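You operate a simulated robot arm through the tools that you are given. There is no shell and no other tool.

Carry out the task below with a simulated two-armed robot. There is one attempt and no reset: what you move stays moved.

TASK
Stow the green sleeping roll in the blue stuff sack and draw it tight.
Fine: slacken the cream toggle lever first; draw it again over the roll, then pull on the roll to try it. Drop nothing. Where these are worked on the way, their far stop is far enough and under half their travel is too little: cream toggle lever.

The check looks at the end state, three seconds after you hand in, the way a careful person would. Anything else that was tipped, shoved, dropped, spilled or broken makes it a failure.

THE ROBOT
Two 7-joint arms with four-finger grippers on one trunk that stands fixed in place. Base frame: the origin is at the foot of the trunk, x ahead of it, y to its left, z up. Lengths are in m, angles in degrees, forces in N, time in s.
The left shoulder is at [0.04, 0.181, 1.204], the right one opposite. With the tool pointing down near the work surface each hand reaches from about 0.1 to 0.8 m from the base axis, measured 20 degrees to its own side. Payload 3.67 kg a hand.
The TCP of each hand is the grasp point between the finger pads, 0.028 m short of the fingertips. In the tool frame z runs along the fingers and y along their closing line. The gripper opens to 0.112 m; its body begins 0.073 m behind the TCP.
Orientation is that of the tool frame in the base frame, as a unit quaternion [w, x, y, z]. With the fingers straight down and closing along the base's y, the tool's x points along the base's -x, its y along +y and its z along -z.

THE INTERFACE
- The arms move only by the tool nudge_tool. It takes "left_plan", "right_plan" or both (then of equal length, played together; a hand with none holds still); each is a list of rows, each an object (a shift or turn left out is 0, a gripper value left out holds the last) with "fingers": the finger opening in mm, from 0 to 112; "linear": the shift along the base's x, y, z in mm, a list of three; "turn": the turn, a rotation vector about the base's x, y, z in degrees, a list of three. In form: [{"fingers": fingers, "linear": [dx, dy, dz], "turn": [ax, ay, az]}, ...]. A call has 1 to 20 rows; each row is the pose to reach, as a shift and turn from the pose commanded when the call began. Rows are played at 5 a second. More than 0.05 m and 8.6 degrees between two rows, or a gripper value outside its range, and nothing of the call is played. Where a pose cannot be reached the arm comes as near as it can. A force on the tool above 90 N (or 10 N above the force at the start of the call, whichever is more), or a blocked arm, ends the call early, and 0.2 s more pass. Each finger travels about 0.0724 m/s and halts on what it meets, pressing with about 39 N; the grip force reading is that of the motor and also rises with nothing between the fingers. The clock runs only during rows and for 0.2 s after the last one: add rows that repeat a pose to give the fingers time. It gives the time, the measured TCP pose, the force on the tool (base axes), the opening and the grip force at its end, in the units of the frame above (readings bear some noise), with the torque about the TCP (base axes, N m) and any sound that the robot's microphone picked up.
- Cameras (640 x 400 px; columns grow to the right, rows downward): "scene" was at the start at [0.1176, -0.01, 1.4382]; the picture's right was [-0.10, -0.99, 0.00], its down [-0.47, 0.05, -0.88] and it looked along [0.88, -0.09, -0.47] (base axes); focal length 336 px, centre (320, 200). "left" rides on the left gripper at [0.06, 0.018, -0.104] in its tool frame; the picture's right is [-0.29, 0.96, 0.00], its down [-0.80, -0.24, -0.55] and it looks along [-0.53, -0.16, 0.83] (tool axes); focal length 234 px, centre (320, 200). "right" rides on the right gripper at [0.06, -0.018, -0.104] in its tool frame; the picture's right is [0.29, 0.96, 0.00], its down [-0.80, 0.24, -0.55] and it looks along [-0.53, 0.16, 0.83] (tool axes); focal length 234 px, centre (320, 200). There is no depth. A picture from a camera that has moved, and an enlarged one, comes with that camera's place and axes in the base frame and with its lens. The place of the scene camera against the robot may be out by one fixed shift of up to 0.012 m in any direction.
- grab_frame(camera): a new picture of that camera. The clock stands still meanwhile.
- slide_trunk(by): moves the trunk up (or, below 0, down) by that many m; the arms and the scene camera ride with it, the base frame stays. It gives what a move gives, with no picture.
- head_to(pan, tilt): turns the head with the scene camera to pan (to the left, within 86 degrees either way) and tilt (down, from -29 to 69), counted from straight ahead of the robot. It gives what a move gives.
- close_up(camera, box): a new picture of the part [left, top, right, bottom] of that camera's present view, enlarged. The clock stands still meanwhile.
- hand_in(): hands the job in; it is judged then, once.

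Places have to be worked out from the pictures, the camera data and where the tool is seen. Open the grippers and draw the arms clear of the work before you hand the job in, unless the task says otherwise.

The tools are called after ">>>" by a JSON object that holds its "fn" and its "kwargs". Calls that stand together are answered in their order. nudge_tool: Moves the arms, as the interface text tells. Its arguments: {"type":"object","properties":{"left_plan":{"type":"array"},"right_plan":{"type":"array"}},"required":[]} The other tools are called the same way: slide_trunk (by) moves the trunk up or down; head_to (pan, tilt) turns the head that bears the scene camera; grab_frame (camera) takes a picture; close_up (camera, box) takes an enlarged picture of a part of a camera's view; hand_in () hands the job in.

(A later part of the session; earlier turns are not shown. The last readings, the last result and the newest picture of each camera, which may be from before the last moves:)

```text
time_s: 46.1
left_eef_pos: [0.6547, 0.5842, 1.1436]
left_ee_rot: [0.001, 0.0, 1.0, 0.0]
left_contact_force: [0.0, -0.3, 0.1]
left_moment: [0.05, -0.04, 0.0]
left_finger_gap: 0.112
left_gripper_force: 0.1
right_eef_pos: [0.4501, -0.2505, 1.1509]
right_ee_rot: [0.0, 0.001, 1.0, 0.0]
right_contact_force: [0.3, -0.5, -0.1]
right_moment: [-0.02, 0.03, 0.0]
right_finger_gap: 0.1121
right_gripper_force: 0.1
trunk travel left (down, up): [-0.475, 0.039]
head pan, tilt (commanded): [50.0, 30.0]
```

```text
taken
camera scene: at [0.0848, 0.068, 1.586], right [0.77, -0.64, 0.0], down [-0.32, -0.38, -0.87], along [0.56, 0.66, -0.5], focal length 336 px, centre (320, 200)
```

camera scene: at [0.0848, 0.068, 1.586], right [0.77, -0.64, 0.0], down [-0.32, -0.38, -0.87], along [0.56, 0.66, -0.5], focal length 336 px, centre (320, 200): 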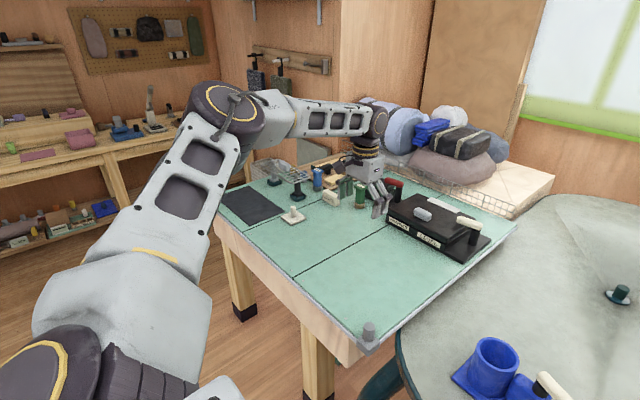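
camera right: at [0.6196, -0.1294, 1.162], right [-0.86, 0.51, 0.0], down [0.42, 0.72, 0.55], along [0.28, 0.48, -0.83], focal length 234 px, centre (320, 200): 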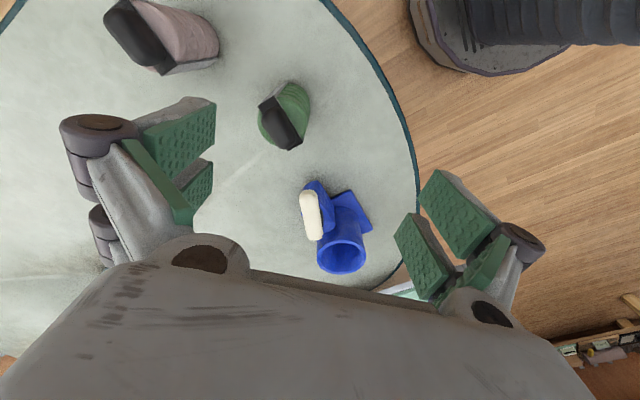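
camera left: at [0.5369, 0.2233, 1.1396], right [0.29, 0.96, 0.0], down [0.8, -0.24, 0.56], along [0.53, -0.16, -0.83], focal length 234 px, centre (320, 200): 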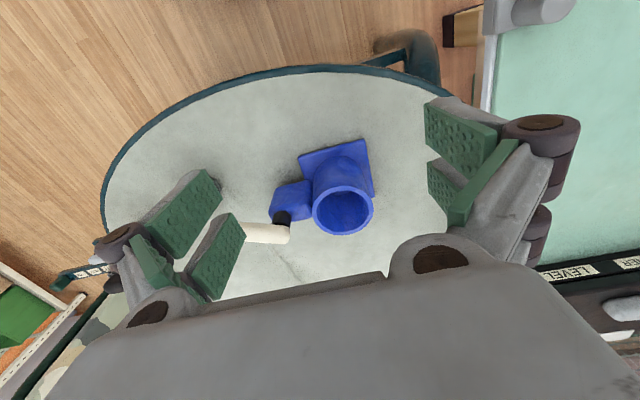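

It reached (0.655, 0.584, 1.144) without complaint. Now I sweep inward at long reach toward (0.72, 0.35, 1.0).

>>> {"fn": "nudge_tool", "kwargs": {"left_plan": [{"linear": [8, -30, -15]}, {"linear": [16, -60, -30]}, {"linear": [24, -90, -48]}, {"linear": [32, -120, -66]}, {"linear": [40, -150, -84]}, {"linear": [48, -180, -102]}, {"linear": [56, -208, -122]}, {"linear": [65, -234, -143]}, {"linear": [65, -234, -143]}]}}

>>> {"fn": "grab_frame", "kwargs": {"camera": "scene"}}

```text
time_s: 48.1
left_eef_pos: [0.6701, 0.3621, 1.0312]
left_ee_rot: [0.001, -0.001, 1.0, 0.0]
left_contact_force: [0.8, 0.1, 0.4]
left_moment: [-0.01, 0.01, 0.02]
left_finger_gap: 0.1118
left_gripper_force: 0.1
left hand out of reach, approached as far as the arm can: row 6, 7, 8, 9
right_eef_pos: [0.4494, -0.2499, 1.1509]
right_ee_rot: [0.0, 0.001, 1.0, 0.0]
right_contact_force: [-0.3, -0.3, -1.0]
right_moment: [0.0, 0.0, 0.0]
right_finger_gap: 0.1118
right_gripper_force: 0.0
trunk travel left (down, up): [-0.475, 0.039]
head pan, tilt (commanded): [50.0, 30.0]
```

```text
taken
camera scene: at [0.0848, 0.069, 1.586], right [0.77, -0.64, 0.0], down [-0.32, -0.38, -0.87], along [0.56, 0.66, -0.5], focal length 336 px, centre (320, 200)
```

scene: 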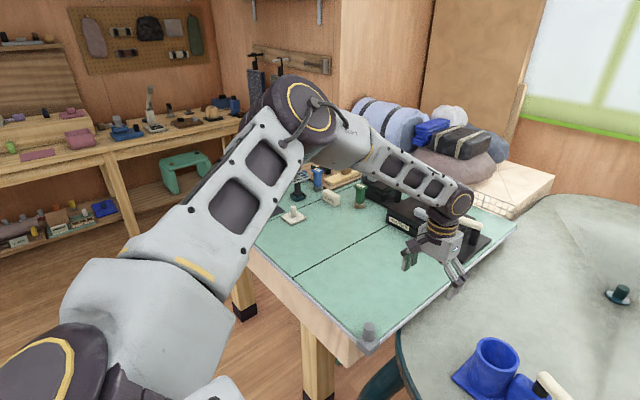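

The left upper arm has stopped at exactly the same place again, so two shoulder joints seem to be at their stops. I'll look at both shoulders directly to understand the axes.

>>> {"fn": "head_to", "kwargs": {"pan": 80, "tilt": 55}}

>>> {"fn": "grab_frame", "kwargs": {"camera": "scene"}}

>>> {"fn": "head_to", "kwargs": {"pan": -80, "tilt": 55}}

>>> {"fn": "grab_frame", "kwargs": {"camera": "scene"}}

```text
time_s: 49.1
left_eef_pos: [0.6706, 0.3624, 1.0296]
left_ee_rot: [0.001, 0.001, 1.0, -0.001]
left_contact_force: [-0.1, 0.0, -0.2]
left_moment: [-0.01, 0.0, -0.02]
left_finger_gap: 0.112
left_gripper_force: 0.1
right_eef_pos: [0.4511, -0.2505, 1.1506]
right_ee_rot: [0.001, 0.0, 1.0, 0.0]
right_contact_force: [0.7, 0.4, -0.2]
right_moment: [-0.06, -0.01, 0.02]
right_finger_gap: 0.1121
right_gripper_force: 0.0
trunk travel left (down, up): [-0.475, 0.039]
head pan, tilt (commanded): [80.0, 55.0]
```

```text
taken
camera scene: at [0.0397, 0.07, 1.55], right [0.98, -0.17, 0.0], down [-0.14, -0.81, -0.57], along [0.1, 0.57, -0.82], focal length 336 px, centre (320, 200)
```

scene: 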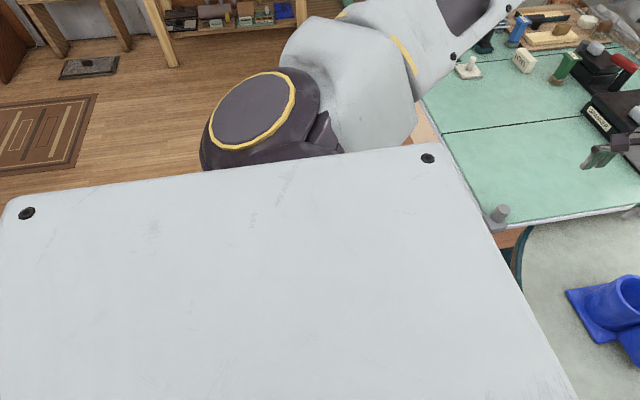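

```text
time_s: 51.5
left_eef_pos: [0.6699, 0.362, 1.0308]
left_ee_rot: [0.001, 0.001, 1.0, 0.0]
left_contact_force: [-0.3, 0.2, -0.1]
left_moment: [-0.01, 0.0, 0.02]
left_finger_gap: 0.1118
left_gripper_force: 0.3
right_eef_pos: [0.4498, -0.2495, 1.1522]
right_ee_rot: [0.001, 0.001, 1.0, 0.0]
right_contact_force: [-0.6, 0.0, -0.4]
right_moment: [-0.01, 0.02, -0.01]
right_finger_gap: 0.112
right_gripper_force: 0.2
trunk travel left (down, up): [-0.475, 0.039]
head pan, tilt (commanded): [-80.0, 55.0]
```

```text
taken
camera scene: at [0.0395, -0.0718, 1.55], right [-0.98, -0.17, 0.0], down [-0.14, 0.81, -0.57], along [0.1, -0.56, -0.82], focal length 336 px, centre (320, 200)
```

scene: 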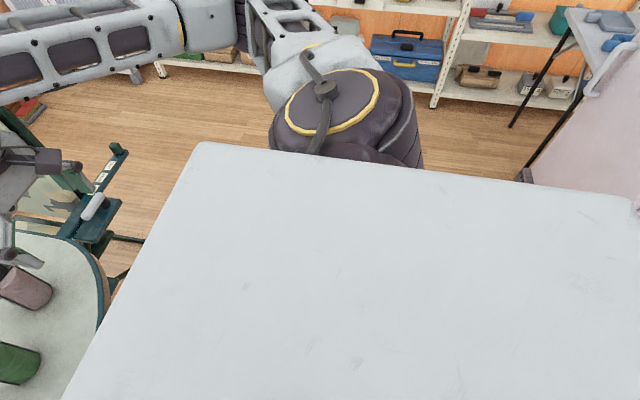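

The right shoulder axis stands upright while the left one is tilted, so the left upper-arm has rolled. I'll put the right arm at its good far pose again and look at its elbow for comparison.

>>> {"fn": "nudge_tool", "kwargs": {"right_plan": [{"linear": [32, 23, -13]}, {"linear": [63, 47, -26]}, {"linear": [95, 70, -39]}, {"linear": [127, 94, -52]}, {"linear": [158, 117, -64]}, {"linear": [190, 141, -77]}, {"linear": [222, 164, -90]}, {"linear": [253, 188, -103]}, {"linear": [285, 211, -116]}, {"linear": [285, 211, -116]}]}}

>>> {"fn": "grab_frame", "kwargs": {"camera": "scene"}}

>>> {"fn": "head_to", "kwargs": {"pan": -50, "tilt": 30}}

>>> {"fn": "grab_frame", "kwargs": {"camera": "scene"}}

```text
time_s: 53.7
left_eef_pos: [0.6699, 0.3622, 1.031]
left_ee_rot: [0.001, 0.001, 1.0, 0.001]
left_contact_force: [-0.4, -0.3, 0.2]
left_moment: [0.04, 0.0, 0.01]
left_finger_gap: 0.1119
left_gripper_force: 0.1
right_eef_pos: [0.7348, -0.0393, 1.0363]
right_ee_rot: [0.001, 0.001, 1.0, 0.001]
right_contact_force: [0.8, -0.6, -0.4]
right_moment: [0.07, 0.04, 0.01]
right_finger_gap: 0.1121
right_gripper_force: 0.0
trunk travel left (down, up): [-0.475, 0.039]
head pan, tilt (commanded): [-80.0, 55.0]
```

```text
taken
camera scene: at [0.0396, -0.0735, 1.5499], right [-0.98, -0.17, 0.0], down [-0.14, 0.81, -0.57], along [0.1, -0.56, -0.82], focal length 336 px, centre (320, 200)
```

scene: 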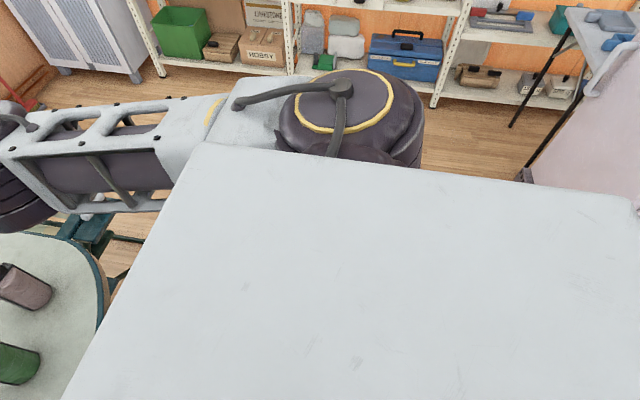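

```text
time_s: 54.7
left_eef_pos: [0.6702, 0.3631, 1.0315]
left_ee_rot: [0.0, 0.0, 1.0, 0.0]
left_contact_force: [-0.3, 0.3, -0.5]
left_moment: [0.0, 0.02, 0.01]
left_finger_gap: 0.1122
left_gripper_force: 0.1
right_eef_pos: [0.7362, -0.0389, 1.0358]
right_ee_rot: [0.0, 0.001, 1.0, 0.001]
right_contact_force: [-0.5, 0.6, -0.1]
right_moment: [-0.01, 0.0, -0.01]
right_finger_gap: 0.1117
right_gripper_force: 0.1
trunk travel left (down, up): [-0.475, 0.039]
head pan, tilt (commanded): [-50.0, 30.0]
```

```text
taken
camera scene: at [0.0852, -0.0694, 1.586], right [-0.77, -0.64, 0.0], down [-0.32, 0.38, -0.87], along [0.56, -0.66, -0.5], focal length 336 px, centre (320, 200)
```

scene: 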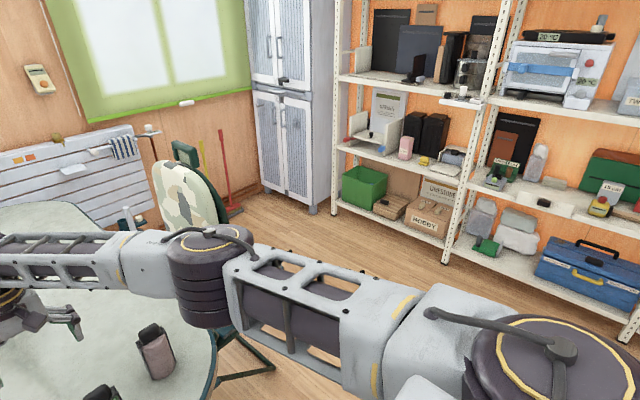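

The right elbow sits slightly below shoulder level, at about 82° from the side axis, so the mirrored left posture should exist. I'll bring the left hand back and low (free space beside the tables) to pull its elbow down, and check it.

>>> {"fn": "nudge_tool", "kwargs": {"left_plan": [{"linear": [-36, 0, 0]}, {"linear": [-72, 0, 0]}, {"linear": [-108, 0, 0]}, {"linear": [-144, 0, 0]}, {"linear": [-180, 0, -10]}, {"linear": [-216, 0, -30]}, {"linear": [-252, 0, -55]}, {"linear": [-288, 0, -80]}, {"linear": [-300, 0, -110]}, {"linear": [-300, 0, -140]}, {"linear": [-300, 0, -140]}]}}

>>> {"fn": "head_to", "kwargs": {"pan": 50, "tilt": 30}}

>>> {"fn": "grab_frame", "kwargs": {"camera": "scene"}}

```text
time_s: 57.1
left_eef_pos: [0.371, 0.362, 0.8882]
left_ee_rot: [0.001, 0.001, 1.0, 0.0]
left_contact_force: [0.5, 0.3, -0.3]
left_moment: [-0.02, -0.03, 0.04]
left_finger_gap: 0.1124
left_gripper_force: 0.1
right_eef_pos: [0.7354, -0.0374, 1.0372]
right_ee_rot: [0.0, 0.0, 1.0, 0.0]
right_contact_force: [-1.5, -0.4, 0.4]
right_moment: [0.01, 0.0, 0.0]
right_finger_gap: 0.1118
right_gripper_force: 0.0
trunk travel left (down, up): [-0.475, 0.039]
head pan, tilt (commanded): [-50.0, 30.0]
```

```text
time_s: 58.8
left_eef_pos: [0.3705, 0.3611, 0.889]
left_ee_rot: [0.0, 0.001, 1.0, 0.0]
left_contact_force: [0.5, 0.6, -0.8]
left_moment: [-0.01, 0.0, 0.03]
left_finger_gap: 0.112
left_gripper_force: 0.0
right_eef_pos: [0.7355, -0.038, 1.0373]
right_ee_rot: [0.0, 0.001, 1.0, 0.0]
right_contact_force: [0.1, -0.3, 0.6]
right_moment: [-0.01, 0.03, -0.01]
right_finger_gap: 0.112
right_gripper_force: 0.0
trunk travel left (down, up): [-0.475, 0.039]
head pan, tilt (commanded): [50.0, 30.0]
```

```text
taken
camera scene: at [0.0851, 0.0686, 1.586], right [0.77, -0.64, 0.0], down [-0.32, -0.38, -0.87], along [0.56, 0.66, -0.5], focal length 336 px, centre (320, 200)
```

scene: 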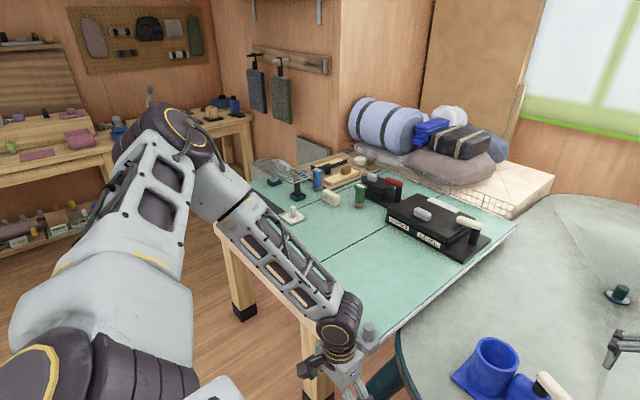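

The elbow came down to about z 1.44 with the hand low. I'll move the hand inward at this low height, then forward over the near table edge (tips at about 0.88, well short of the sack), to see if the shoulder keeps moving.

>>> {"fn": "nudge_tool", "kwargs": {"left_plan": [{"linear": [0, -35, 0]}, {"linear": [0, -70, 0]}, {"linear": [5, -105, 5]}, {"linear": [10, -140, 10]}, {"linear": [20, -170, 15]}, {"linear": [50, -180, 20]}, {"linear": [80, -180, 20]}, {"linear": [110, -180, 20]}, {"linear": [140, -180, 20]}, {"linear": [170, -180, 20]}, {"linear": [200, -180, 20]}, {"linear": [200, -180, 20]}]}}

>>> {"fn": "grab_frame", "kwargs": {"camera": "scene"}}

```text
time_s: 61.4
left_eef_pos: [0.5327, 0.2201, 0.9586]
left_ee_rot: [0.0, 0.0, 1.0, -0.001]
left_contact_force: [0.3, 0.6, -0.4]
left_moment: [0.04, 0.02, 0.01]
left_finger_gap: 0.112
left_gripper_force: 0.0
left hand out of reach, approached as far as the arm can: row 5, 6, 7, 8, 9, 10, 11, 12
right_eef_pos: [0.7354, -0.0383, 1.0354]
right_ee_rot: [0.0, 0.001, 1.0, 0.0]
right_contact_force: [-0.2, -0.7, -0.1]
right_moment: [0.01, -0.01, -0.04]
right_finger_gap: 0.1121
right_gripper_force: 0.1
trunk travel left (down, up): [-0.475, 0.039]
head pan, tilt (commanded): [50.0, 30.0]
```

```text
taken
camera scene: at [0.0852, 0.0686, 1.586], right [0.77, -0.64, 0.0], down [-0.32, -0.38, -0.87], along [0.56, 0.66, -0.5], focal length 336 px, centre (320, 200)
```

scene: 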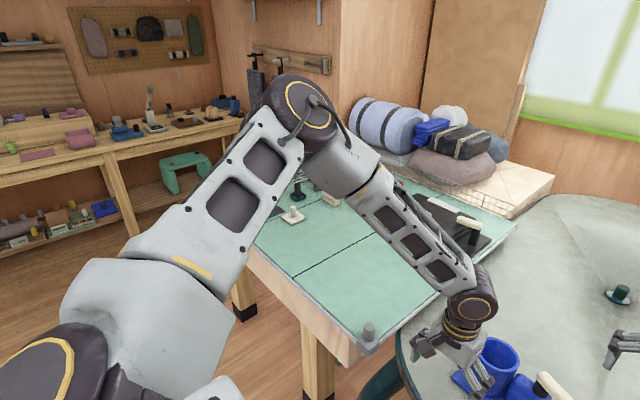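

The same upper-arm lock appears again. I'll back the right hand away for room, then try moving the left hand inward while rising, which needs a different shoulder motion.

>>> {"fn": "nudge_tool", "kwargs": {"right_plan": [{"linear": [-32, -23, 10]}, {"linear": [-63, -47, 20]}, {"linear": [-95, -70, 30]}, {"linear": [-127, -94, 40]}, {"linear": [-158, -117, 50]}, {"linear": [-190, -141, 60]}, {"linear": [-222, -164, 70]}, {"linear": [-240, -188, 80]}, {"linear": [-260, -211, 90]}, {"linear": [-260, -211, 90]}], "left_plan": [{"linear": [0, 0, 30]}, {"linear": [0, 0, 60]}, {"linear": [0, 0, 90]}, {"linear": [0, -10, 120]}, {"linear": [5, -30, 150]}, {"linear": [10, -60, 180]}, {"linear": [20, -90, 200]}, {"linear": [30, -120, 220]}, {"linear": [40, -150, 240]}, {"linear": [50, -170, 250]}]}}

>>> {"fn": "grab_frame", "kwargs": {"camera": "scene"}}

```text
time_s: 63.6
left_eef_pos: [0.5549, 0.0945, 1.2069]
left_ee_rot: [-0.001, -0.001, 1.0, -0.002]
left_contact_force: [-0.1, 0.6, -1.3]
left_moment: [0.01, 0.01, -0.03]
left_finger_gap: 0.112
left_gripper_force: 0.0
left hand out of reach, approached as far as the arm can: row 8, 9, 10
right_eef_pos: [0.4757, -0.2489, 1.1245]
right_ee_rot: [0.0, 0.001, 1.0, -0.001]
right_contact_force: [0.1, -0.4, -0.2]
right_moment: [0.02, -0.02, -0.03]
right_finger_gap: 0.1121
right_gripper_force: 0.0
trunk travel left (down, up): [-0.475, 0.039]
head pan, tilt (commanded): [50.0, 30.0]
```

```text
taken
camera scene: at [0.0855, 0.069, 1.5859], right [0.77, -0.64, 0.0], down [-0.32, -0.38, -0.87], along [0.56, 0.66, -0.5], focal length 336 px, centre (320, 200)
```

scene: 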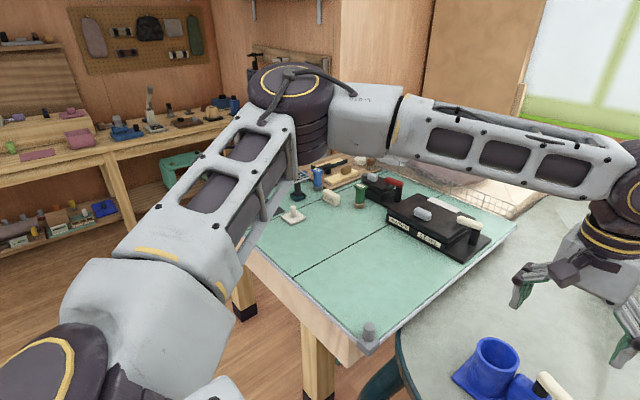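

The upper arm is pinned inward at the same spot even while rising. I'll test the other shoulder motion by taking the hand far left and low (clear of the bench, whose front edge is at x≈0.577) and checking the elbow there.

>>> {"fn": "nudge_tool", "kwargs": {"left_plan": [{"linear": [-20, 40, -5]}, {"linear": [-40, 80, -15]}, {"linear": [-60, 120, -25]}, {"linear": [-80, 160, -40]}, {"linear": [-100, 200, -60]}, {"linear": [-115, 235, -85]}, {"linear": [-130, 270, -110]}, {"linear": [-145, 305, -135]}, {"linear": [-155, 340, -165]}, {"linear": [-155, 375, -195]}, {"linear": [-155, 410, -225]}, {"linear": [-155, 440, -255]}, {"linear": [-155, 470, -285]}, {"linear": [-155, 500, -315]}, {"linear": [-155, 505, -345]}, {"linear": [-155, 505, -375]}, {"linear": [-155, 505, -375]}]}}

>>> {"fn": "grab_frame", "kwargs": {"camera": "scene"}}

>>> {"fn": "head_to", "kwargs": {"pan": 86, "tilt": 40}}

>>> {"fn": "grab_frame", "kwargs": {"camera": "scene"}}

```text
time_s: 67.2
left_eef_pos: [0.3974, 0.6012, 0.8331]
left_ee_rot: [0.0, 0.0, 1.0, 0.0]
left_contact_force: [-0.7, 0.8, -0.5]
left_moment: [-0.01, 0.01, 0.0]
left_finger_gap: 0.1121
left_gripper_force: 0.1
right_eef_pos: [0.4749, -0.2499, 1.1246]
right_ee_rot: [0.0, 0.001, 1.0, 0.001]
right_contact_force: [0.4, 0.7, 0.1]
right_moment: [0.01, 0.01, -0.02]
right_finger_gap: 0.1121
right_gripper_force: 0.0
trunk travel left (down, up): [-0.475, 0.039]
head pan, tilt (commanded): [50.0, 30.0]
```

```text
taken
camera scene: at [0.0848, 0.0686, 1.586], right [0.77, -0.64, 0.0], down [-0.32, -0.38, -0.87], along [0.56, 0.66, -0.5], focal length 336 px, centre (320, 200)
```

scene: 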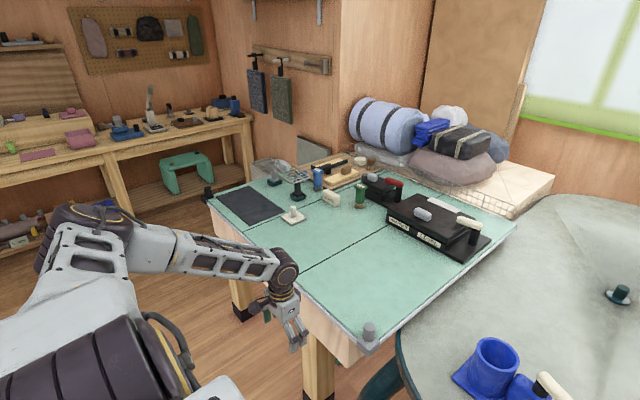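

```text
time_s: 68.3
left_eef_pos: [0.3987, 0.5998, 0.8317]
left_ee_rot: [0.0, 0.0, 1.0, -0.001]
left_contact_force: [0.4, 0.3, -0.1]
left_moment: [0.0, -0.01, 0.0]
left_finger_gap: 0.1119
left_gripper_force: 0.1
right_eef_pos: [0.475, -0.2477, 1.1248]
right_ee_rot: [0.0, 0.002, 1.0, 0.001]
right_contact_force: [-0.2, -0.2, 0.0]
right_moment: [0.02, 0.01, 0.0]
right_finger_gap: 0.1118
right_gripper_force: 0.0
trunk travel left (down, up): [-0.475, 0.039]
head pan, tilt (commanded): [85.9, 40.0]
```

```text
taken
camera scene: at [0.033, 0.0842, 1.5707], right [1.0, -0.07, 0.0], down [-0.05, -0.64, -0.77], along [0.05, 0.76, -0.64], focal length 336 px, centre (320, 200)
```

scene: 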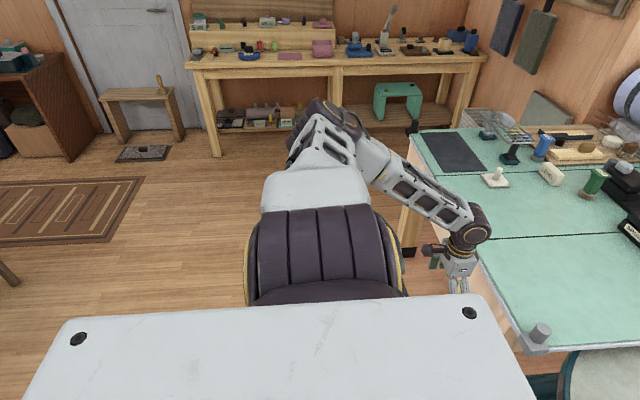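

Here the shoulder rolled a lot (its axis now faces forward), because the upper arm passed close to the shoulder's own axis. That's the way to change posture, so I'll lower the hand further in the free floor space (x≈0.36) to drop the elbow below that axis and look again.

>>> {"fn": "nudge_tool", "kwargs": {"left_plan": [{"linear": [-5, 0, -30]}, {"linear": [-10, 0, -60]}, {"linear": [-15, 0, -90]}, {"linear": [-20, 0, -120]}, {"linear": [-25, -10, -150]}, {"linear": [-30, -30, -180]}, {"linear": [-35, -50, -205]}, {"linear": [-40, -75, -220]}, {"linear": [-40, -100, -230]}, {"linear": [-40, -100, -230]}]}}

>>> {"fn": "grab_frame", "kwargs": {"camera": "scene"}}

```text
time_s: 70.5
left_eef_pos: [0.3578, 0.4991, 0.6018]
left_ee_rot: [0.0, -0.001, 1.0, 0.001]
left_contact_force: [0.3, 0.0, 0.9]
left_moment: [-0.01, -0.02, 0.0]
left_finger_gap: 0.1118
left_gripper_force: 0.0
right_eef_pos: [0.4745, -0.2494, 1.1245]
right_ee_rot: [-0.001, 0.001, 1.0, 0.001]
right_contact_force: [0.2, -0.3, -0.1]
right_moment: [0.0, -0.03, -0.01]
right_finger_gap: 0.1121
right_gripper_force: 0.0
trunk travel left (down, up): [-0.475, 0.039]
head pan, tilt (commanded): [85.9, 40.0]
```

```text
taken
camera scene: at [0.0329, 0.0844, 1.5706], right [1.0, -0.07, 0.0], down [-0.05, -0.64, -0.77], along [0.05, 0.76, -0.64], focal length 336 px, centre (320, 200)
```

scene: 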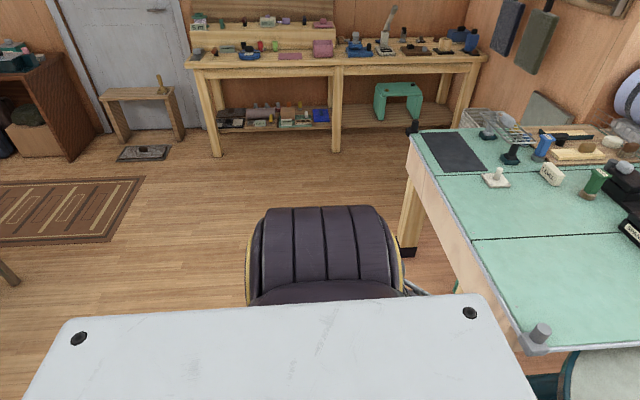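

The elbow has dropped below the shoulder axis. Now I'll bring the hand inward and up in front of the robot (x≤0.43, clear of the table edge at about 0.57) and see which posture results.

>>> {"fn": "nudge_tool", "kwargs": {"left_plan": [{"linear": [12, -30, 25]}, {"linear": [24, -60, 50]}, {"linear": [36, -90, 80]}, {"linear": [48, -120, 110]}, {"linear": [62, -149, 145]}, {"linear": [62, -170, 180]}, {"linear": [62, -190, 215]}, {"linear": [62, -210, 250]}, {"linear": [62, -230, 285]}, {"linear": [62, -250, 315]}, {"linear": [62, -270, 345]}, {"linear": [62, -270, 345]}]}}

>>> {"fn": "grab_frame", "kwargs": {"camera": "scene"}}

>>> {"fn": "head_to", "kwargs": {"pan": 50, "tilt": 30}}

>>> {"fn": "grab_frame", "kwargs": {"camera": "scene"}}

```text
time_s: 73.1
left_eef_pos: [0.4205, 0.2302, 0.9472]
left_ee_rot: [0.001, 0.0, 1.0, 0.0]
left_contact_force: [-0.8, 0.6, -0.1]
left_moment: [-0.01, 0.03, -0.02]
left_finger_gap: 0.1122
left_gripper_force: 0.0
right_eef_pos: [0.4755, -0.248, 1.1245]
right_ee_rot: [0.0, 0.0, 1.0, 0.0]
right_contact_force: [0.3, 0.4, 0.5]
right_moment: [0.0, 0.0, -0.04]
right_finger_gap: 0.1119
right_gripper_force: 0.1
trunk travel left (down, up): [-0.475, 0.039]
head pan, tilt (commanded): [85.9, 40.0]
```

```text
taken
camera scene: at [0.0327, 0.0845, 1.5706], right [1.0, -0.07, 0.0], down [-0.05, -0.64, -0.77], along [0.05, 0.76, -0.64], focal length 336 px, centre (320, 200)
```

scene: 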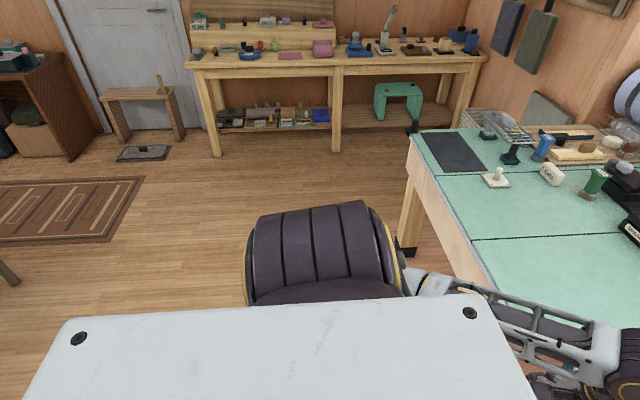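

```text
time_s: 74.1
left_eef_pos: [0.4213, 0.2297, 0.9479]
left_ee_rot: [-0.001, 0.0, 1.0, 0.0]
left_contact_force: [0.4, 0.3, 0.1]
left_moment: [0.0, 0.01, 0.02]
left_finger_gap: 0.1122
left_gripper_force: 0.0
right_eef_pos: [0.4755, -0.2495, 1.1239]
right_ee_rot: [0.001, 0.001, 1.0, 0.0]
right_contact_force: [-0.4, 0.4, 0.2]
right_moment: [0.0, 0.01, 0.02]
right_finger_gap: 0.1117
right_gripper_force: 0.0
trunk travel left (down, up): [-0.475, 0.039]
head pan, tilt (commanded): [50.0, 30.0]
```

```text
taken
camera scene: at [0.0849, 0.0685, 1.586], right [0.77, -0.64, 0.0], down [-0.32, -0.38, -0.87], along [0.56, 0.66, -0.5], focal length 336 px, centre (320, 200)
```

scene: 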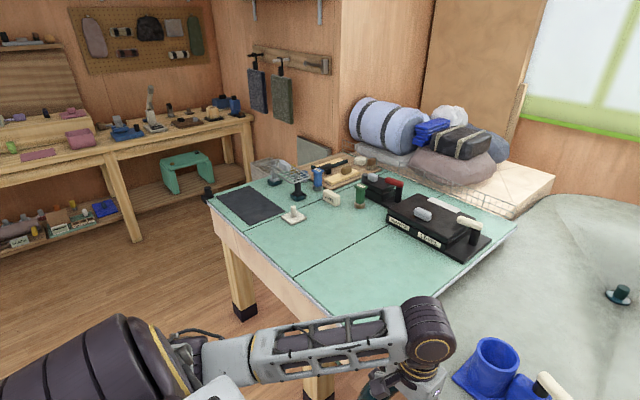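

The elbow is now low, at about (0.15, 0.47, 1.09), which is a different posture family. I'll extend forward over the table toward (0.65, 0.15, 1.01) and see whether the old limit is gone.

>>> {"fn": "nudge_tool", "kwargs": {"left_plan": [{"linear": [20, 0, 20]}, {"linear": [45, -5, 40]}, {"linear": [75, -15, 55]}, {"linear": [105, -28, 60]}, {"linear": [137, -41, 60]}, {"linear": [168, -54, 60]}, {"linear": [199, -67, 60]}, {"linear": [229, -80, 60]}, {"linear": [229, -80, 60]}]}}

>>> {"fn": "grab_frame", "kwargs": {"camera": "scene"}}

```text
time_s: 76.1
left_eef_pos: [0.6497, 0.1487, 1.0075]
left_ee_rot: [0.0, 0.0, 1.0, 0.0]
left_contact_force: [-0.5, 0.9, 0.3]
left_moment: [0.0, -0.01, -0.01]
left_finger_gap: 0.1121
left_gripper_force: 0.0
right_eef_pos: [0.4758, -0.2486, 1.1247]
right_ee_rot: [0.0, 0.001, 1.0, -0.001]
right_contact_force: [-0.1, -0.2, 0.2]
right_moment: [-0.01, 0.0, -0.02]
right_finger_gap: 0.1121
right_gripper_force: 0.1
trunk travel left (down, up): [-0.475, 0.039]
head pan, tilt (commanded): [50.0, 30.0]
```

```text
taken
camera scene: at [0.0844, 0.069, 1.586], right [0.77, -0.64, 0.0], down [-0.32, -0.38, -0.87], along [0.56, 0.66, -0.5], focal length 336 px, centre (320, 200)
```

scene: 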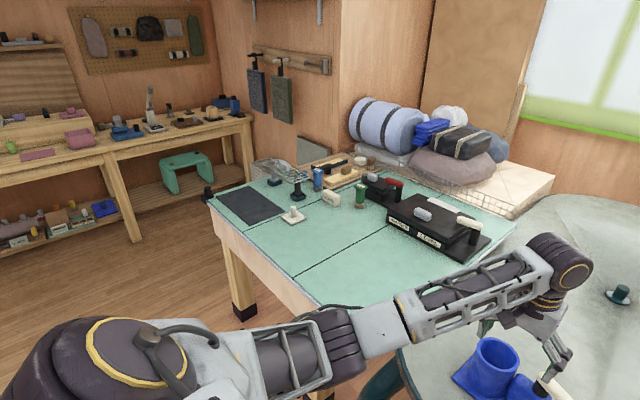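

That worked: the left arm now mirrors the right, with the shoulder axis upright, and reached (0.650, 0.149, 1.008). I'll now turn it +70° and move over the lever for a look, and turn the head back to the table.

>>> {"fn": "nudge_tool", "kwargs": {"left_plan": [{"linear": [0, -5, 3], "turn": [0, 0, 7.8]}, {"linear": [0, -15, 6], "turn": [0, 0, 15.6]}, {"linear": [0, -30, 9], "turn": [0, 0, 23.4]}, {"linear": [5, -45, 12], "turn": [0, 0, 31.2]}, {"linear": [10, -60, 15], "turn": [0, 0, 39]}, {"linear": [15, -75, 15], "turn": [0, 0, 46.8]}, {"linear": [20, -95, 15], "turn": [0, 0, 54.6]}, {"linear": [25, -115, 15], "turn": [0, 0, 62.4]}, {"linear": [30, -130, 15], "turn": [0, 0, 70]}, {"linear": [33, -148, 15], "turn": [0, 0, 70]}, {"linear": [33, -148, 15], "turn": [0, 0, 70]}]}}

>>> {"fn": "head_to", "kwargs": {"pan": 5, "tilt": 40}}

>>> {"fn": "grab_frame", "kwargs": {"camera": "scene"}}

>>> {"fn": "grab_frame", "kwargs": {"camera": "left"}}

```text
time_s: 78.5
left_eef_pos: [0.683, 0.002, 1.0223]
left_ee_rot: [0.0, -0.574, 0.819, 0.0]
left_contact_force: [0.2, -0.2, -0.9]
left_moment: [0.02, -0.02, 0.0]
left_finger_gap: 0.1121
left_gripper_force: 0.0
right_eef_pos: [0.4758, -0.2487, 1.1262]
right_ee_rot: [0.0, 0.0, 1.0, 0.0]
right_contact_force: [-0.5, -0.5, 0.5]
right_moment: [-0.01, -0.02, 0.01]
right_finger_gap: 0.112
right_gripper_force: 0.0
trunk travel left (down, up): [-0.475, 0.039]
head pan, tilt (commanded): [50.0, 30.0]
```

```text
time_s: 79.6
left_eef_pos: [0.6828, 0.0006, 1.0227]
left_ee_rot: [0.001, -0.574, 0.819, 0.001]
left_contact_force: [0.4, -0.1, -0.2]
left_moment: [0.01, -0.03, -0.01]
left_finger_gap: 0.112
left_gripper_force: 0.0
right_eef_pos: [0.4754, -0.2494, 1.1244]
right_ee_rot: [-0.001, 0.001, 1.0, 0.001]
right_contact_force: [0.3, -0.3, -1.1]
right_moment: [0.0, 0.01, 0.02]
right_finger_gap: 0.112
right_gripper_force: 0.0
trunk travel left (down, up): [-0.475, 0.039]
head pan, tilt (commanded): [5.0, 40.0]
```

```text
taken
camera scene: at [0.1117, 0.0066, 1.5707], right [0.09, -1.0, 0.0], down [-0.64, -0.06, -0.77], along [0.76, 0.07, -0.64], focal length 336 px, centre (320, 200)
```

scene: 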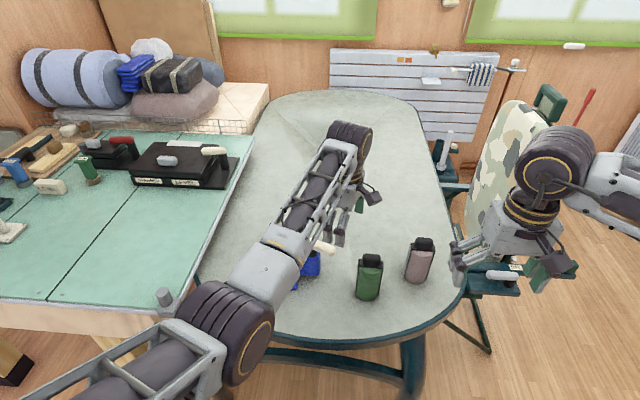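

```text
taken
camera left: at [0.646, -0.049, 1.1259], right [-0.8, 0.6, 0.0], down [0.5, 0.67, 0.55], along [0.33, 0.44, -0.83], focal length 234 px, centre (320, 200)
```

left: 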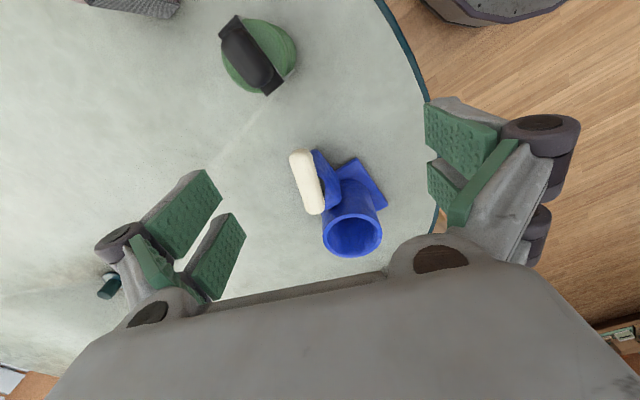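

The left hand is now over the lever at 70° yaw. I'll enlarge the lever, sack and green roll from this view.

>>> {"fn": "close_up", "kwargs": {"camera": "left", "box": [250, 130, 410, 270]}}

>>> {"fn": "close_up", "kwargs": {"camera": "left", "box": [190, 0, 330, 110]}}

```text
2.86 times, centred on (330, 200) of left
camera zoom: at [0.646, -0.049, 1.1259], right [-0.8, 0.6, 0.0], down [0.5, 0.67, 0.55], along [0.33, 0.44, -0.83], focal length 669 px, centre (291, 200)
```

zoom: 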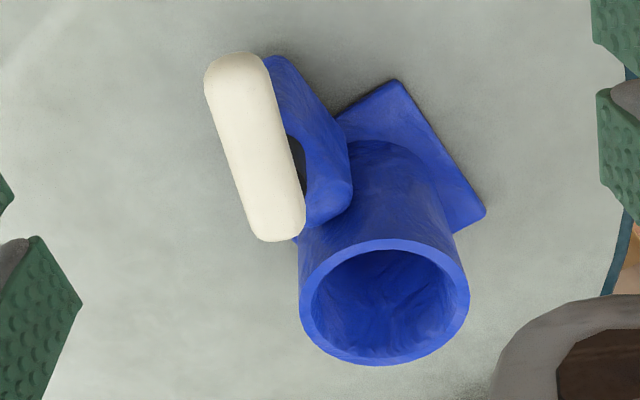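

```text
3.64 times, centred on (260, 55) of left
camera zoom: at [0.646, -0.049, 1.1259], right [-0.8, 0.6, 0.0], down [0.5, 0.67, 0.55], along [0.33, 0.44, -0.83], focal length 852 px, centre (538, 727)
```

zoom: 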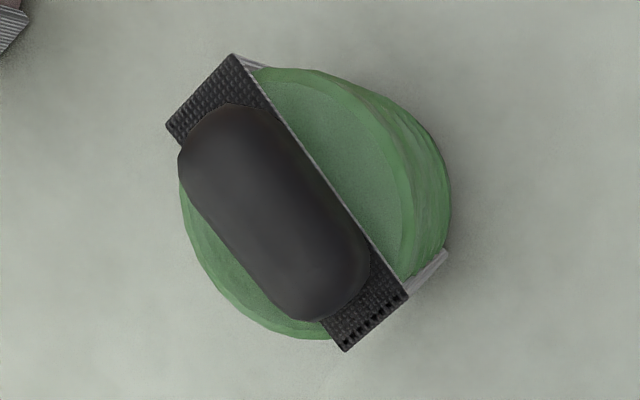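

The slab/knob of the green roll lies along y (slab x 0.694–0.720, y -0.115 to -0.047, centre (0.707, -0.081)), and the lever runs from its pivot near (0.753, 0.09) to a tip centre near (0.732, 0.028), z 0.855–0.88. I'll put the left hand over the lever at (0.733, 0.044) and go down to z 0.95, still clear above it.

>>> {"fn": "nudge_tool", "kwargs": {"left_plan": [{"linear": [17, 15, -10]}, {"linear": [34, 29, -25]}, {"linear": [50, 43, -45]}, {"linear": [50, 43, -72]}, {"linear": [50, 43, -72]}]}}

>>> {"fn": "grab_frame", "kwargs": {"camera": "left"}}

>>> {"fn": "close_up", "kwargs": {"camera": "scene", "box": [260, 180, 420, 300]}}

```text
time_s: 80.8
left_eef_pos: [0.732, 0.044, 0.9511]
left_ee_rot: [0.001, -0.573, 0.819, 0.0]
left_contact_force: [-0.9, 0.5, 0.7]
left_moment: [0.0, 0.0, 0.01]
left_finger_gap: 0.112
left_gripper_force: 0.1
right_eef_pos: [0.4759, -0.2486, 1.125]
right_ee_rot: [0.0, 0.0, 1.0, 0.001]
right_contact_force: [-0.6, -0.2, 0.6]
right_moment: [0.03, -0.02, 0.0]
right_finger_gap: 0.1121
right_gripper_force: 0.0
trunk travel left (down, up): [-0.475, 0.039]
head pan, tilt (commanded): [5.0, 40.0]
```

```text
taken
camera left: at [0.6957, -0.006, 1.0545], right [-0.8, 0.6, 0.0], down [0.5, 0.67, 0.55], along [0.33, 0.45, -0.83], focal length 234 px, centre (320, 200)
```

left: 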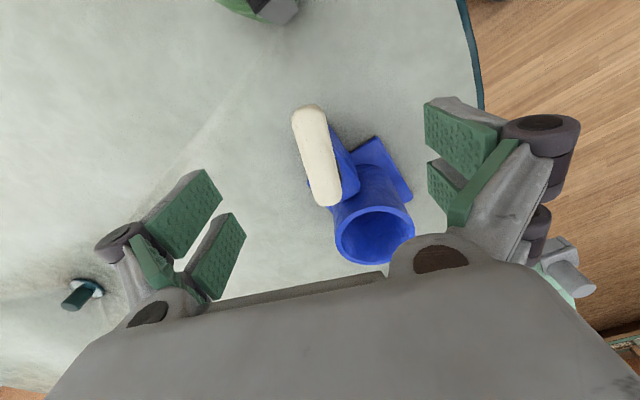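

```text
3.33 times, centred on (340, 240) of scene
camera zoom: at [0.1114, 0.0064, 1.5707], right [0.09, -1.0, 0.0], down [-0.64, -0.06, -0.77], along [0.76, 0.07, -0.64], focal length 1122 px, centre (253, 67)
```

zoom: 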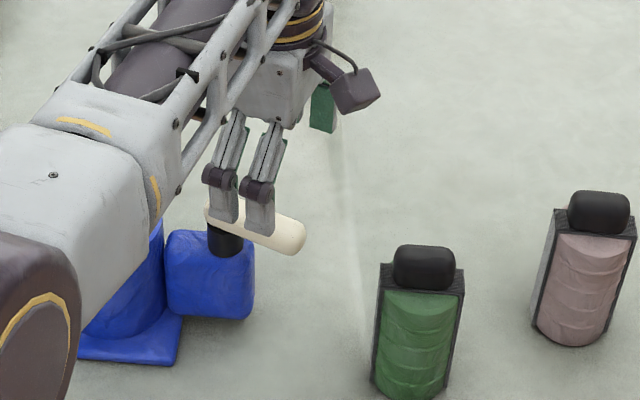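

The lever's centre line is at about x 0.737 for y 0.046, so I'll shift 5 mm, go down to z 0.877 (tips 0.849, below the lever's underside, above the block), and narrow the fingers to 46 mm around it.

>>> {"fn": "nudge_tool", "kwargs": {"left_plan": [{"linear": [5, 2, -20]}, {"linear": [5, 2, -40]}, {"linear": [5, 2, -60]}, {"linear": [5, 2, -74]}, {"linear": [5, 2, -74], "fingers": 80}, {"linear": [5, 2, -74], "fingers": 46}, {"linear": [5, 2, -74], "fingers": 46}, {"linear": [5, 2, -74], "fingers": 46}]}}

>>> {"fn": "grab_frame", "kwargs": {"camera": "left"}}

>>> {"fn": "close_up", "kwargs": {"camera": "scene", "box": [260, 180, 420, 300]}}

```text
time_s: 82.6
left_eef_pos: [0.7226, 0.0465, 0.8854]
left_ee_rot: [0.0, -0.573, 0.819, -0.001]
left_contact_force: [6.4, -8.7, 4.2]
left_moment: [-0.16, -0.26, -0.38]
left_finger_gap: 0.0515
left_gripper_force: 5.4
left hand out of reach, approached as far as the arm can: row 1, 2, 3, 4, 5, 6, 7, 8
right_eef_pos: [0.4761, -0.2489, 1.1242]
right_ee_rot: [0.0, 0.001, 1.0, 0.001]
right_contact_force: [0.1, 0.3, -1.2]
right_moment: [0.04, 0.0, -0.02]
right_finger_gap: 0.1121
right_gripper_force: 0.0
trunk travel left (down, up): [-0.475, 0.039]
head pan, tilt (commanded): [5.0, 40.0]
```

```text
taken
camera left: at [0.6847, -0.0019, 0.9887], right [-0.8, 0.6, 0.0], down [0.5, 0.67, 0.55], along [0.33, 0.44, -0.83], focal length 234 px, centre (320, 200)
```

left: 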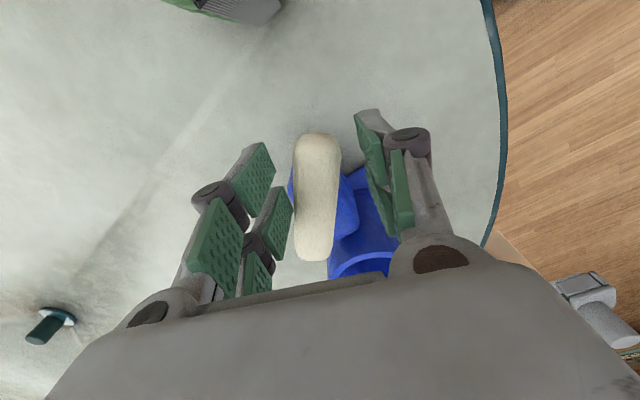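

```text
3.33 times, centred on (340, 240) of scene
camera zoom: at [0.1119, 0.0053, 1.5706], right [0.09, -1.0, 0.0], down [-0.64, -0.06, -0.77], along [0.76, 0.07, -0.64], focal length 1122 px, centre (253, 67)
```

zoom: 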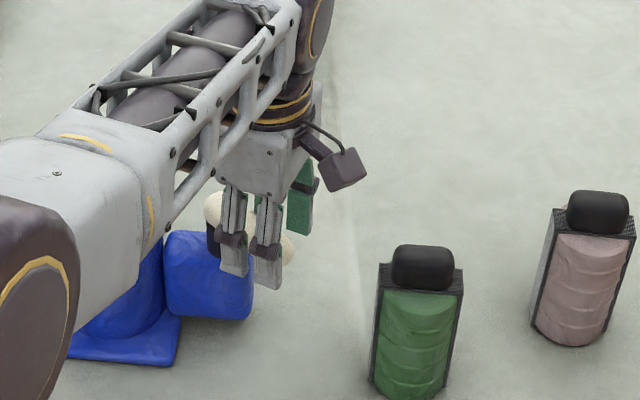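

The lever swung from about -115° to -130° (toward the robot) when a finger met it, so that's its free direction; and the left hand ran out of reach at (0.7226, 0.0465, 0.885) with the trunk this high. I'll open a bit, lift clear, then lower the trunk by 0.16 m for more reach.

>>> {"fn": "nudge_tool", "kwargs": {"left_plan": [{"fingers": 70}, {"fingers": 80}, {"linear": [0, 0, 30], "fingers": 80}, {"linear": [0, 0, 65], "fingers": 80}, {"linear": [-5, 0, 105], "fingers": 80}, {"linear": [-10, 0, 145], "fingers": 80}, {"linear": [-20, 0, 185], "fingers": 80}, {"linear": [-30, 0, 225], "fingers": 80}, {"linear": [-30, 0, 225], "fingers": 80}]}}

>>> {"fn": "slide_trunk", "kwargs": {"by": -0.16}}

>>> {"fn": "grab_frame", "kwargs": {"camera": "left"}}

>>> {"fn": "grab_frame", "kwargs": {"camera": "scene"}}

```text
time_s: 84.6
left_eef_pos: [0.6929, 0.0505, 1.1102]
left_ee_rot: [-0.001, -0.573, 0.819, 0.002]
left_contact_force: [-0.1, 0.1, 0.1]
left_moment: [-0.02, 0.0, 0.03]
left_finger_gap: 0.0799
left_gripper_force: 0.0
right_eef_pos: [0.4763, -0.2484, 1.1242]
right_ee_rot: [0.0, 0.001, 1.0, 0.0]
right_contact_force: [-0.6, -0.7, -0.5]
right_moment: [-0.02, -0.01, 0.04]
right_finger_gap: 0.1119
right_gripper_force: 0.0
trunk travel left (down, up): [-0.475, 0.039]
head pan, tilt (commanded): [5.0, 40.0]
```

```text
time_s: 86.4
left_eef_pos: [0.6917, 0.0498, 0.9479]
left_ee_rot: [0.0, -0.574, 0.819, 0.001]
left_contact_force: [-0.2, -0.4, 0.3]
left_moment: [0.06, 0.02, 0.05]
left_finger_gap: 0.0802
left_gripper_force: 0.0
right_eef_pos: [0.4764, -0.249, 0.9643]
right_ee_rot: [0.0, 0.001, 1.0, 0.0]
right_contact_force: [-0.3, -0.1, 0.0]
right_moment: [0.02, 0.01, 0.03]
right_finger_gap: 0.1122
right_gripper_force: 0.0
trunk travel left (down, up): [-0.315, 0.199]
head pan, tilt (commanded): [5.0, 40.0]
```

```text
taken
camera left: at [0.6548, -0.0002, 1.0518], right [-0.8, 0.6, 0.0], down [0.5, 0.67, 0.55], along [0.33, 0.44, -0.83], focal length 234 px, centre (320, 200)
```

left: 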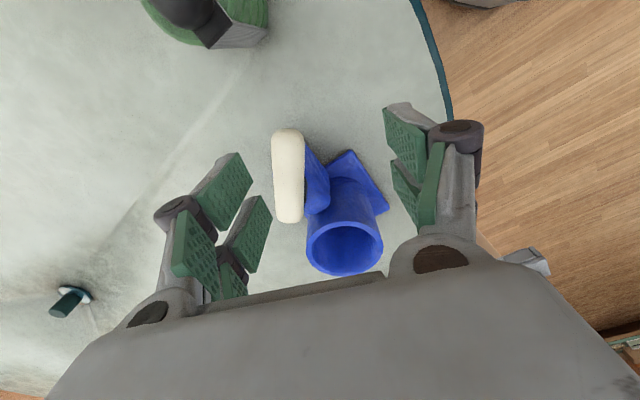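

```text
taken
camera scene: at [0.1114, 0.0065, 1.4096], right [0.09, -1.0, 0.0], down [-0.64, -0.06, -0.77], along [0.76, 0.07, -0.64], focal length 336 px, centre (320, 200)
```

scene: 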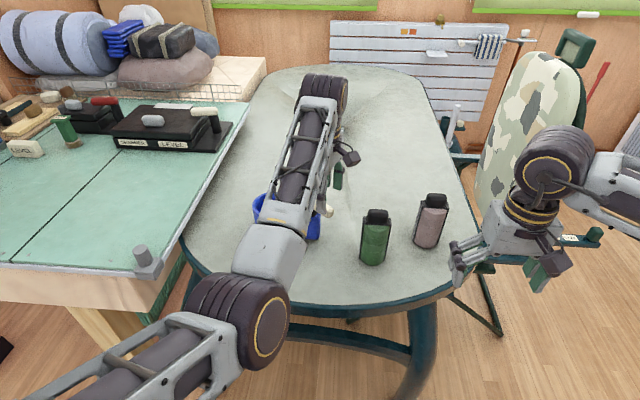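

The lever stays put at about -130° with the pivot at (0.758, 0.089). I'll re-align the left hand to it (yaw about 50°), straddle it at (0.726, 0.050, 0.88) and narrow the fingers to 42 mm.

>>> {"fn": "nudge_tool", "kwargs": {"left_plan": [{"linear": [17, 0, 0], "turn": [0, 0, -6.5]}, {"linear": [34, 0, 0], "turn": [0, 0, -13]}, {"linear": [34, 0, 0], "turn": [0, 0, -19.5]}, {"linear": [34, 0, -25], "turn": [0, 0, -19.5]}, {"linear": [34, 0, -50], "turn": [0, 0, -19.5]}, {"linear": [34, 0, -68], "turn": [0, 0, -19.5]}, {"linear": [34, 0, -68], "turn": [0, 0, -19.5], "fingers": 60}, {"linear": [34, 0, -68], "turn": [0, 0, -19.5], "fingers": 42}, {"linear": [34, 0, -68], "turn": [0, 0, -19.5], "fingers": 42}]}}

>>> {"fn": "grab_frame", "kwargs": {"camera": "left"}}

```text
time_s: 88.4
left_eef_pos: [0.7241, 0.0505, 0.8808]
left_ee_rot: [0.0, -0.426, 0.905, 0.0]
left_contact_force: [0.2, 0.8, -0.4]
left_moment: [0.0, 0.02, -0.02]
left_finger_gap: 0.0421
left_gripper_force: 0.1
right_eef_pos: [0.4753, -0.2483, 0.9638]
right_ee_rot: [0.0, 0.001, 1.0, -0.001]
right_contact_force: [-0.1, -0.4, -0.2]
right_moment: [0.0, 0.02, 0.02]
right_finger_gap: 0.1116
right_gripper_force: 0.0
trunk travel left (down, up): [-0.315, 0.199]
head pan, tilt (commanded): [5.0, 40.0]
```

```text
taken
camera left: at [0.6743, 0.0152, 0.9834], right [-0.56, 0.83, 0.0], down [0.69, 0.46, 0.55], along [0.46, 0.31, -0.83], focal length 234 px, centre (320, 200)
```

left: 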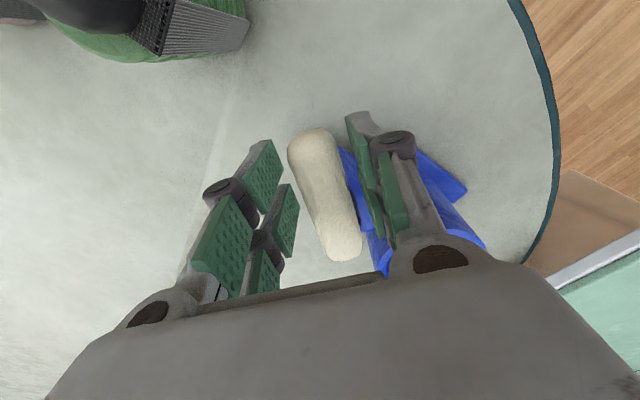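

The lever is straddled with no contact. I'll swing the hand about the pivot toward the robot in small steps and watch the force.

>>> {"fn": "nudge_tool", "kwargs": {"left_plan": [{"linear": [-3.9, 3.8, 0], "turn": [0, 0, -6]}, {"linear": [-7.3, 7.9, 0], "turn": [0, 0, -12]}, {"linear": [-10.3, 12.4, 0], "turn": [0, 0, -18]}, {"linear": [-12.7, 17.1, 0], "turn": [0, 0, -24]}, {"linear": [-12.7, 17.1, 0], "turn": [0, 0, -24]}]}}

>>> {"fn": "grab_frame", "kwargs": {"camera": "left"}}

```text
time_s: 89.6
left_eef_pos: [0.7124, 0.0666, 0.8792]
left_ee_rot: [0.0, -0.23, 0.973, 0.0]
left_contact_force: [-0.3, -2.1, 0.6]
left_moment: [-0.05, 0.03, 0.05]
left_finger_gap: 0.0434
left_gripper_force: 1.7
right_eef_pos: [0.4756, -0.2484, 0.9633]
right_ee_rot: [0.0, 0.001, 1.0, 0.0]
right_contact_force: [-0.2, -0.8, 0.0]
right_moment: [0.0, 0.03, -0.02]
right_finger_gap: 0.1117
right_gripper_force: 0.1
trunk travel left (down, up): [-0.315, 0.199]
head pan, tilt (commanded): [5.0, 40.0]
```

```text
taken
camera left: at [0.6516, 0.0564, 0.9834], right [-0.17, 0.99, 0.0], down [0.82, 0.14, 0.55], along [0.55, 0.09, -0.83], focal length 234 px, centre (320, 200)
```

left: 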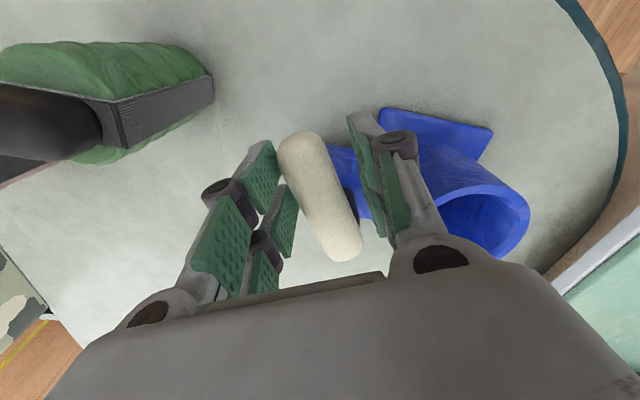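

Only a light force and the lever has followed to about -150°. I'll continue the arc.

>>> {"fn": "nudge_tool", "kwargs": {"left_plan": [{"linear": [-2.0, 5.0, 0], "turn": [0, 0, -6]}, {"linear": [-3.5, 10.2, 0], "turn": [0, 0, -12]}, {"linear": [-4.4, 15.5, 0], "turn": [0, 0, -18]}, {"linear": [-4.7, 20.9, 0], "turn": [0, 0, -24]}, {"linear": [-4.7, 20.9, 0], "turn": [0, 0, -24]}]}}

>>> {"fn": "grab_frame", "kwargs": {"camera": "left"}}

```text
time_s: 90.8
left_eef_pos: [0.7078, 0.0878, 0.8808]
left_ee_rot: [0.0, -0.022, 1.0, 0.0]
left_contact_force: [-0.3, -1.6, 0.8]
left_moment: [-0.06, 0.01, 0.05]
left_finger_gap: 0.0431
left_gripper_force: 1.2
right_eef_pos: [0.4754, -0.2492, 0.9627]
right_ee_rot: [0.0, 0.001, 1.0, 0.0]
right_contact_force: [0.5, 0.2, -0.1]
right_moment: [-0.04, -0.04, -0.01]
right_finger_gap: 0.1123
right_gripper_force: 0.0
trunk travel left (down, up): [-0.315, 0.199]
head pan, tilt (commanded): [5.0, 40.0]
```

```text
taken
camera left: at [0.648, 0.1033, 0.9835], right [0.25, 0.97, 0.0], down [0.81, -0.21, 0.55], along [0.54, -0.14, -0.83], focal length 234 px, centre (320, 200)
```

left: 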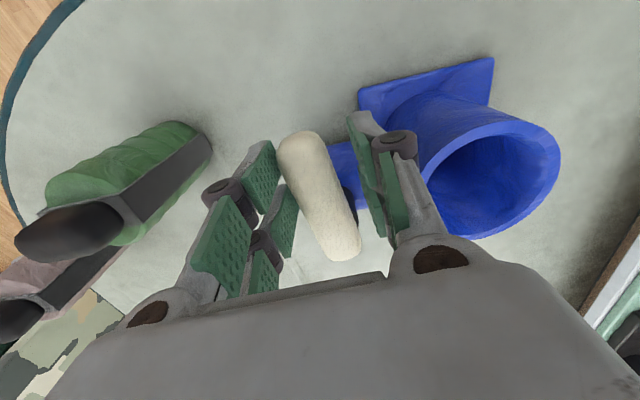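

The lever keeps following (about -174° now) at only 1–2 N. Continuing around toward its far stop.

>>> {"fn": "nudge_tool", "kwargs": {"left_plan": [{"linear": [0.2, 5.3, 0], "turn": [0, 0, -6]}, {"linear": [1.0, 10.6, 0], "turn": [0, 0, -12]}, {"linear": [2.3, 15.8, 0], "turn": [0, 0, -18]}, {"linear": [4.2, 20.9, 0], "turn": [0, 0, -24]}, {"linear": [4.2, 20.9, 0], "turn": [0, 0, -24]}]}}

>>> {"fn": "grab_frame", "kwargs": {"camera": "left"}}

```text
time_s: 92.0
left_eef_pos: [0.7115, 0.1066, 0.8811]
left_ee_rot: [0.0, 0.188, 0.982, 0.001]
left_contact_force: [-5.0, -12.0, 1.8]
left_moment: [-0.29, 0.28, 0.3]
left_finger_gap: 0.0489
left_gripper_force: 6.3
right_eef_pos: [0.4753, -0.2499, 0.9628]
right_ee_rot: [-0.001, 0.001, 1.0, 0.0]
right_contact_force: [-0.3, -0.1, 0.3]
right_moment: [-0.01, 0.01, 0.01]
right_finger_gap: 0.112
right_gripper_force: 0.1
trunk travel left (down, up): [-0.315, 0.199]
head pan, tilt (commanded): [5.0, 40.0]
```

```text
taken
camera left: at [0.663, 0.1459, 0.9845], right [0.62, 0.78, 0.0], down [0.65, -0.52, 0.55], along [0.44, -0.34, -0.83], focal length 234 px, centre (320, 200)
```

left: 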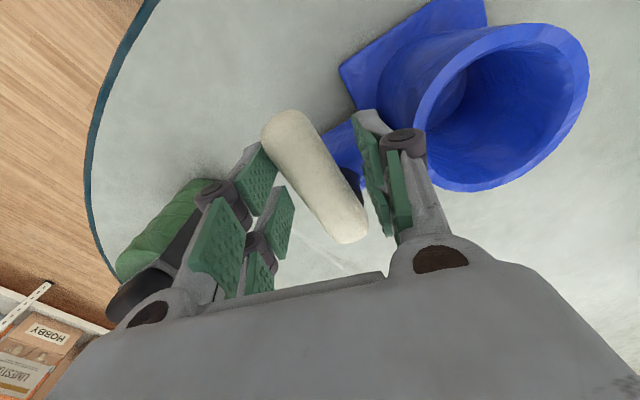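

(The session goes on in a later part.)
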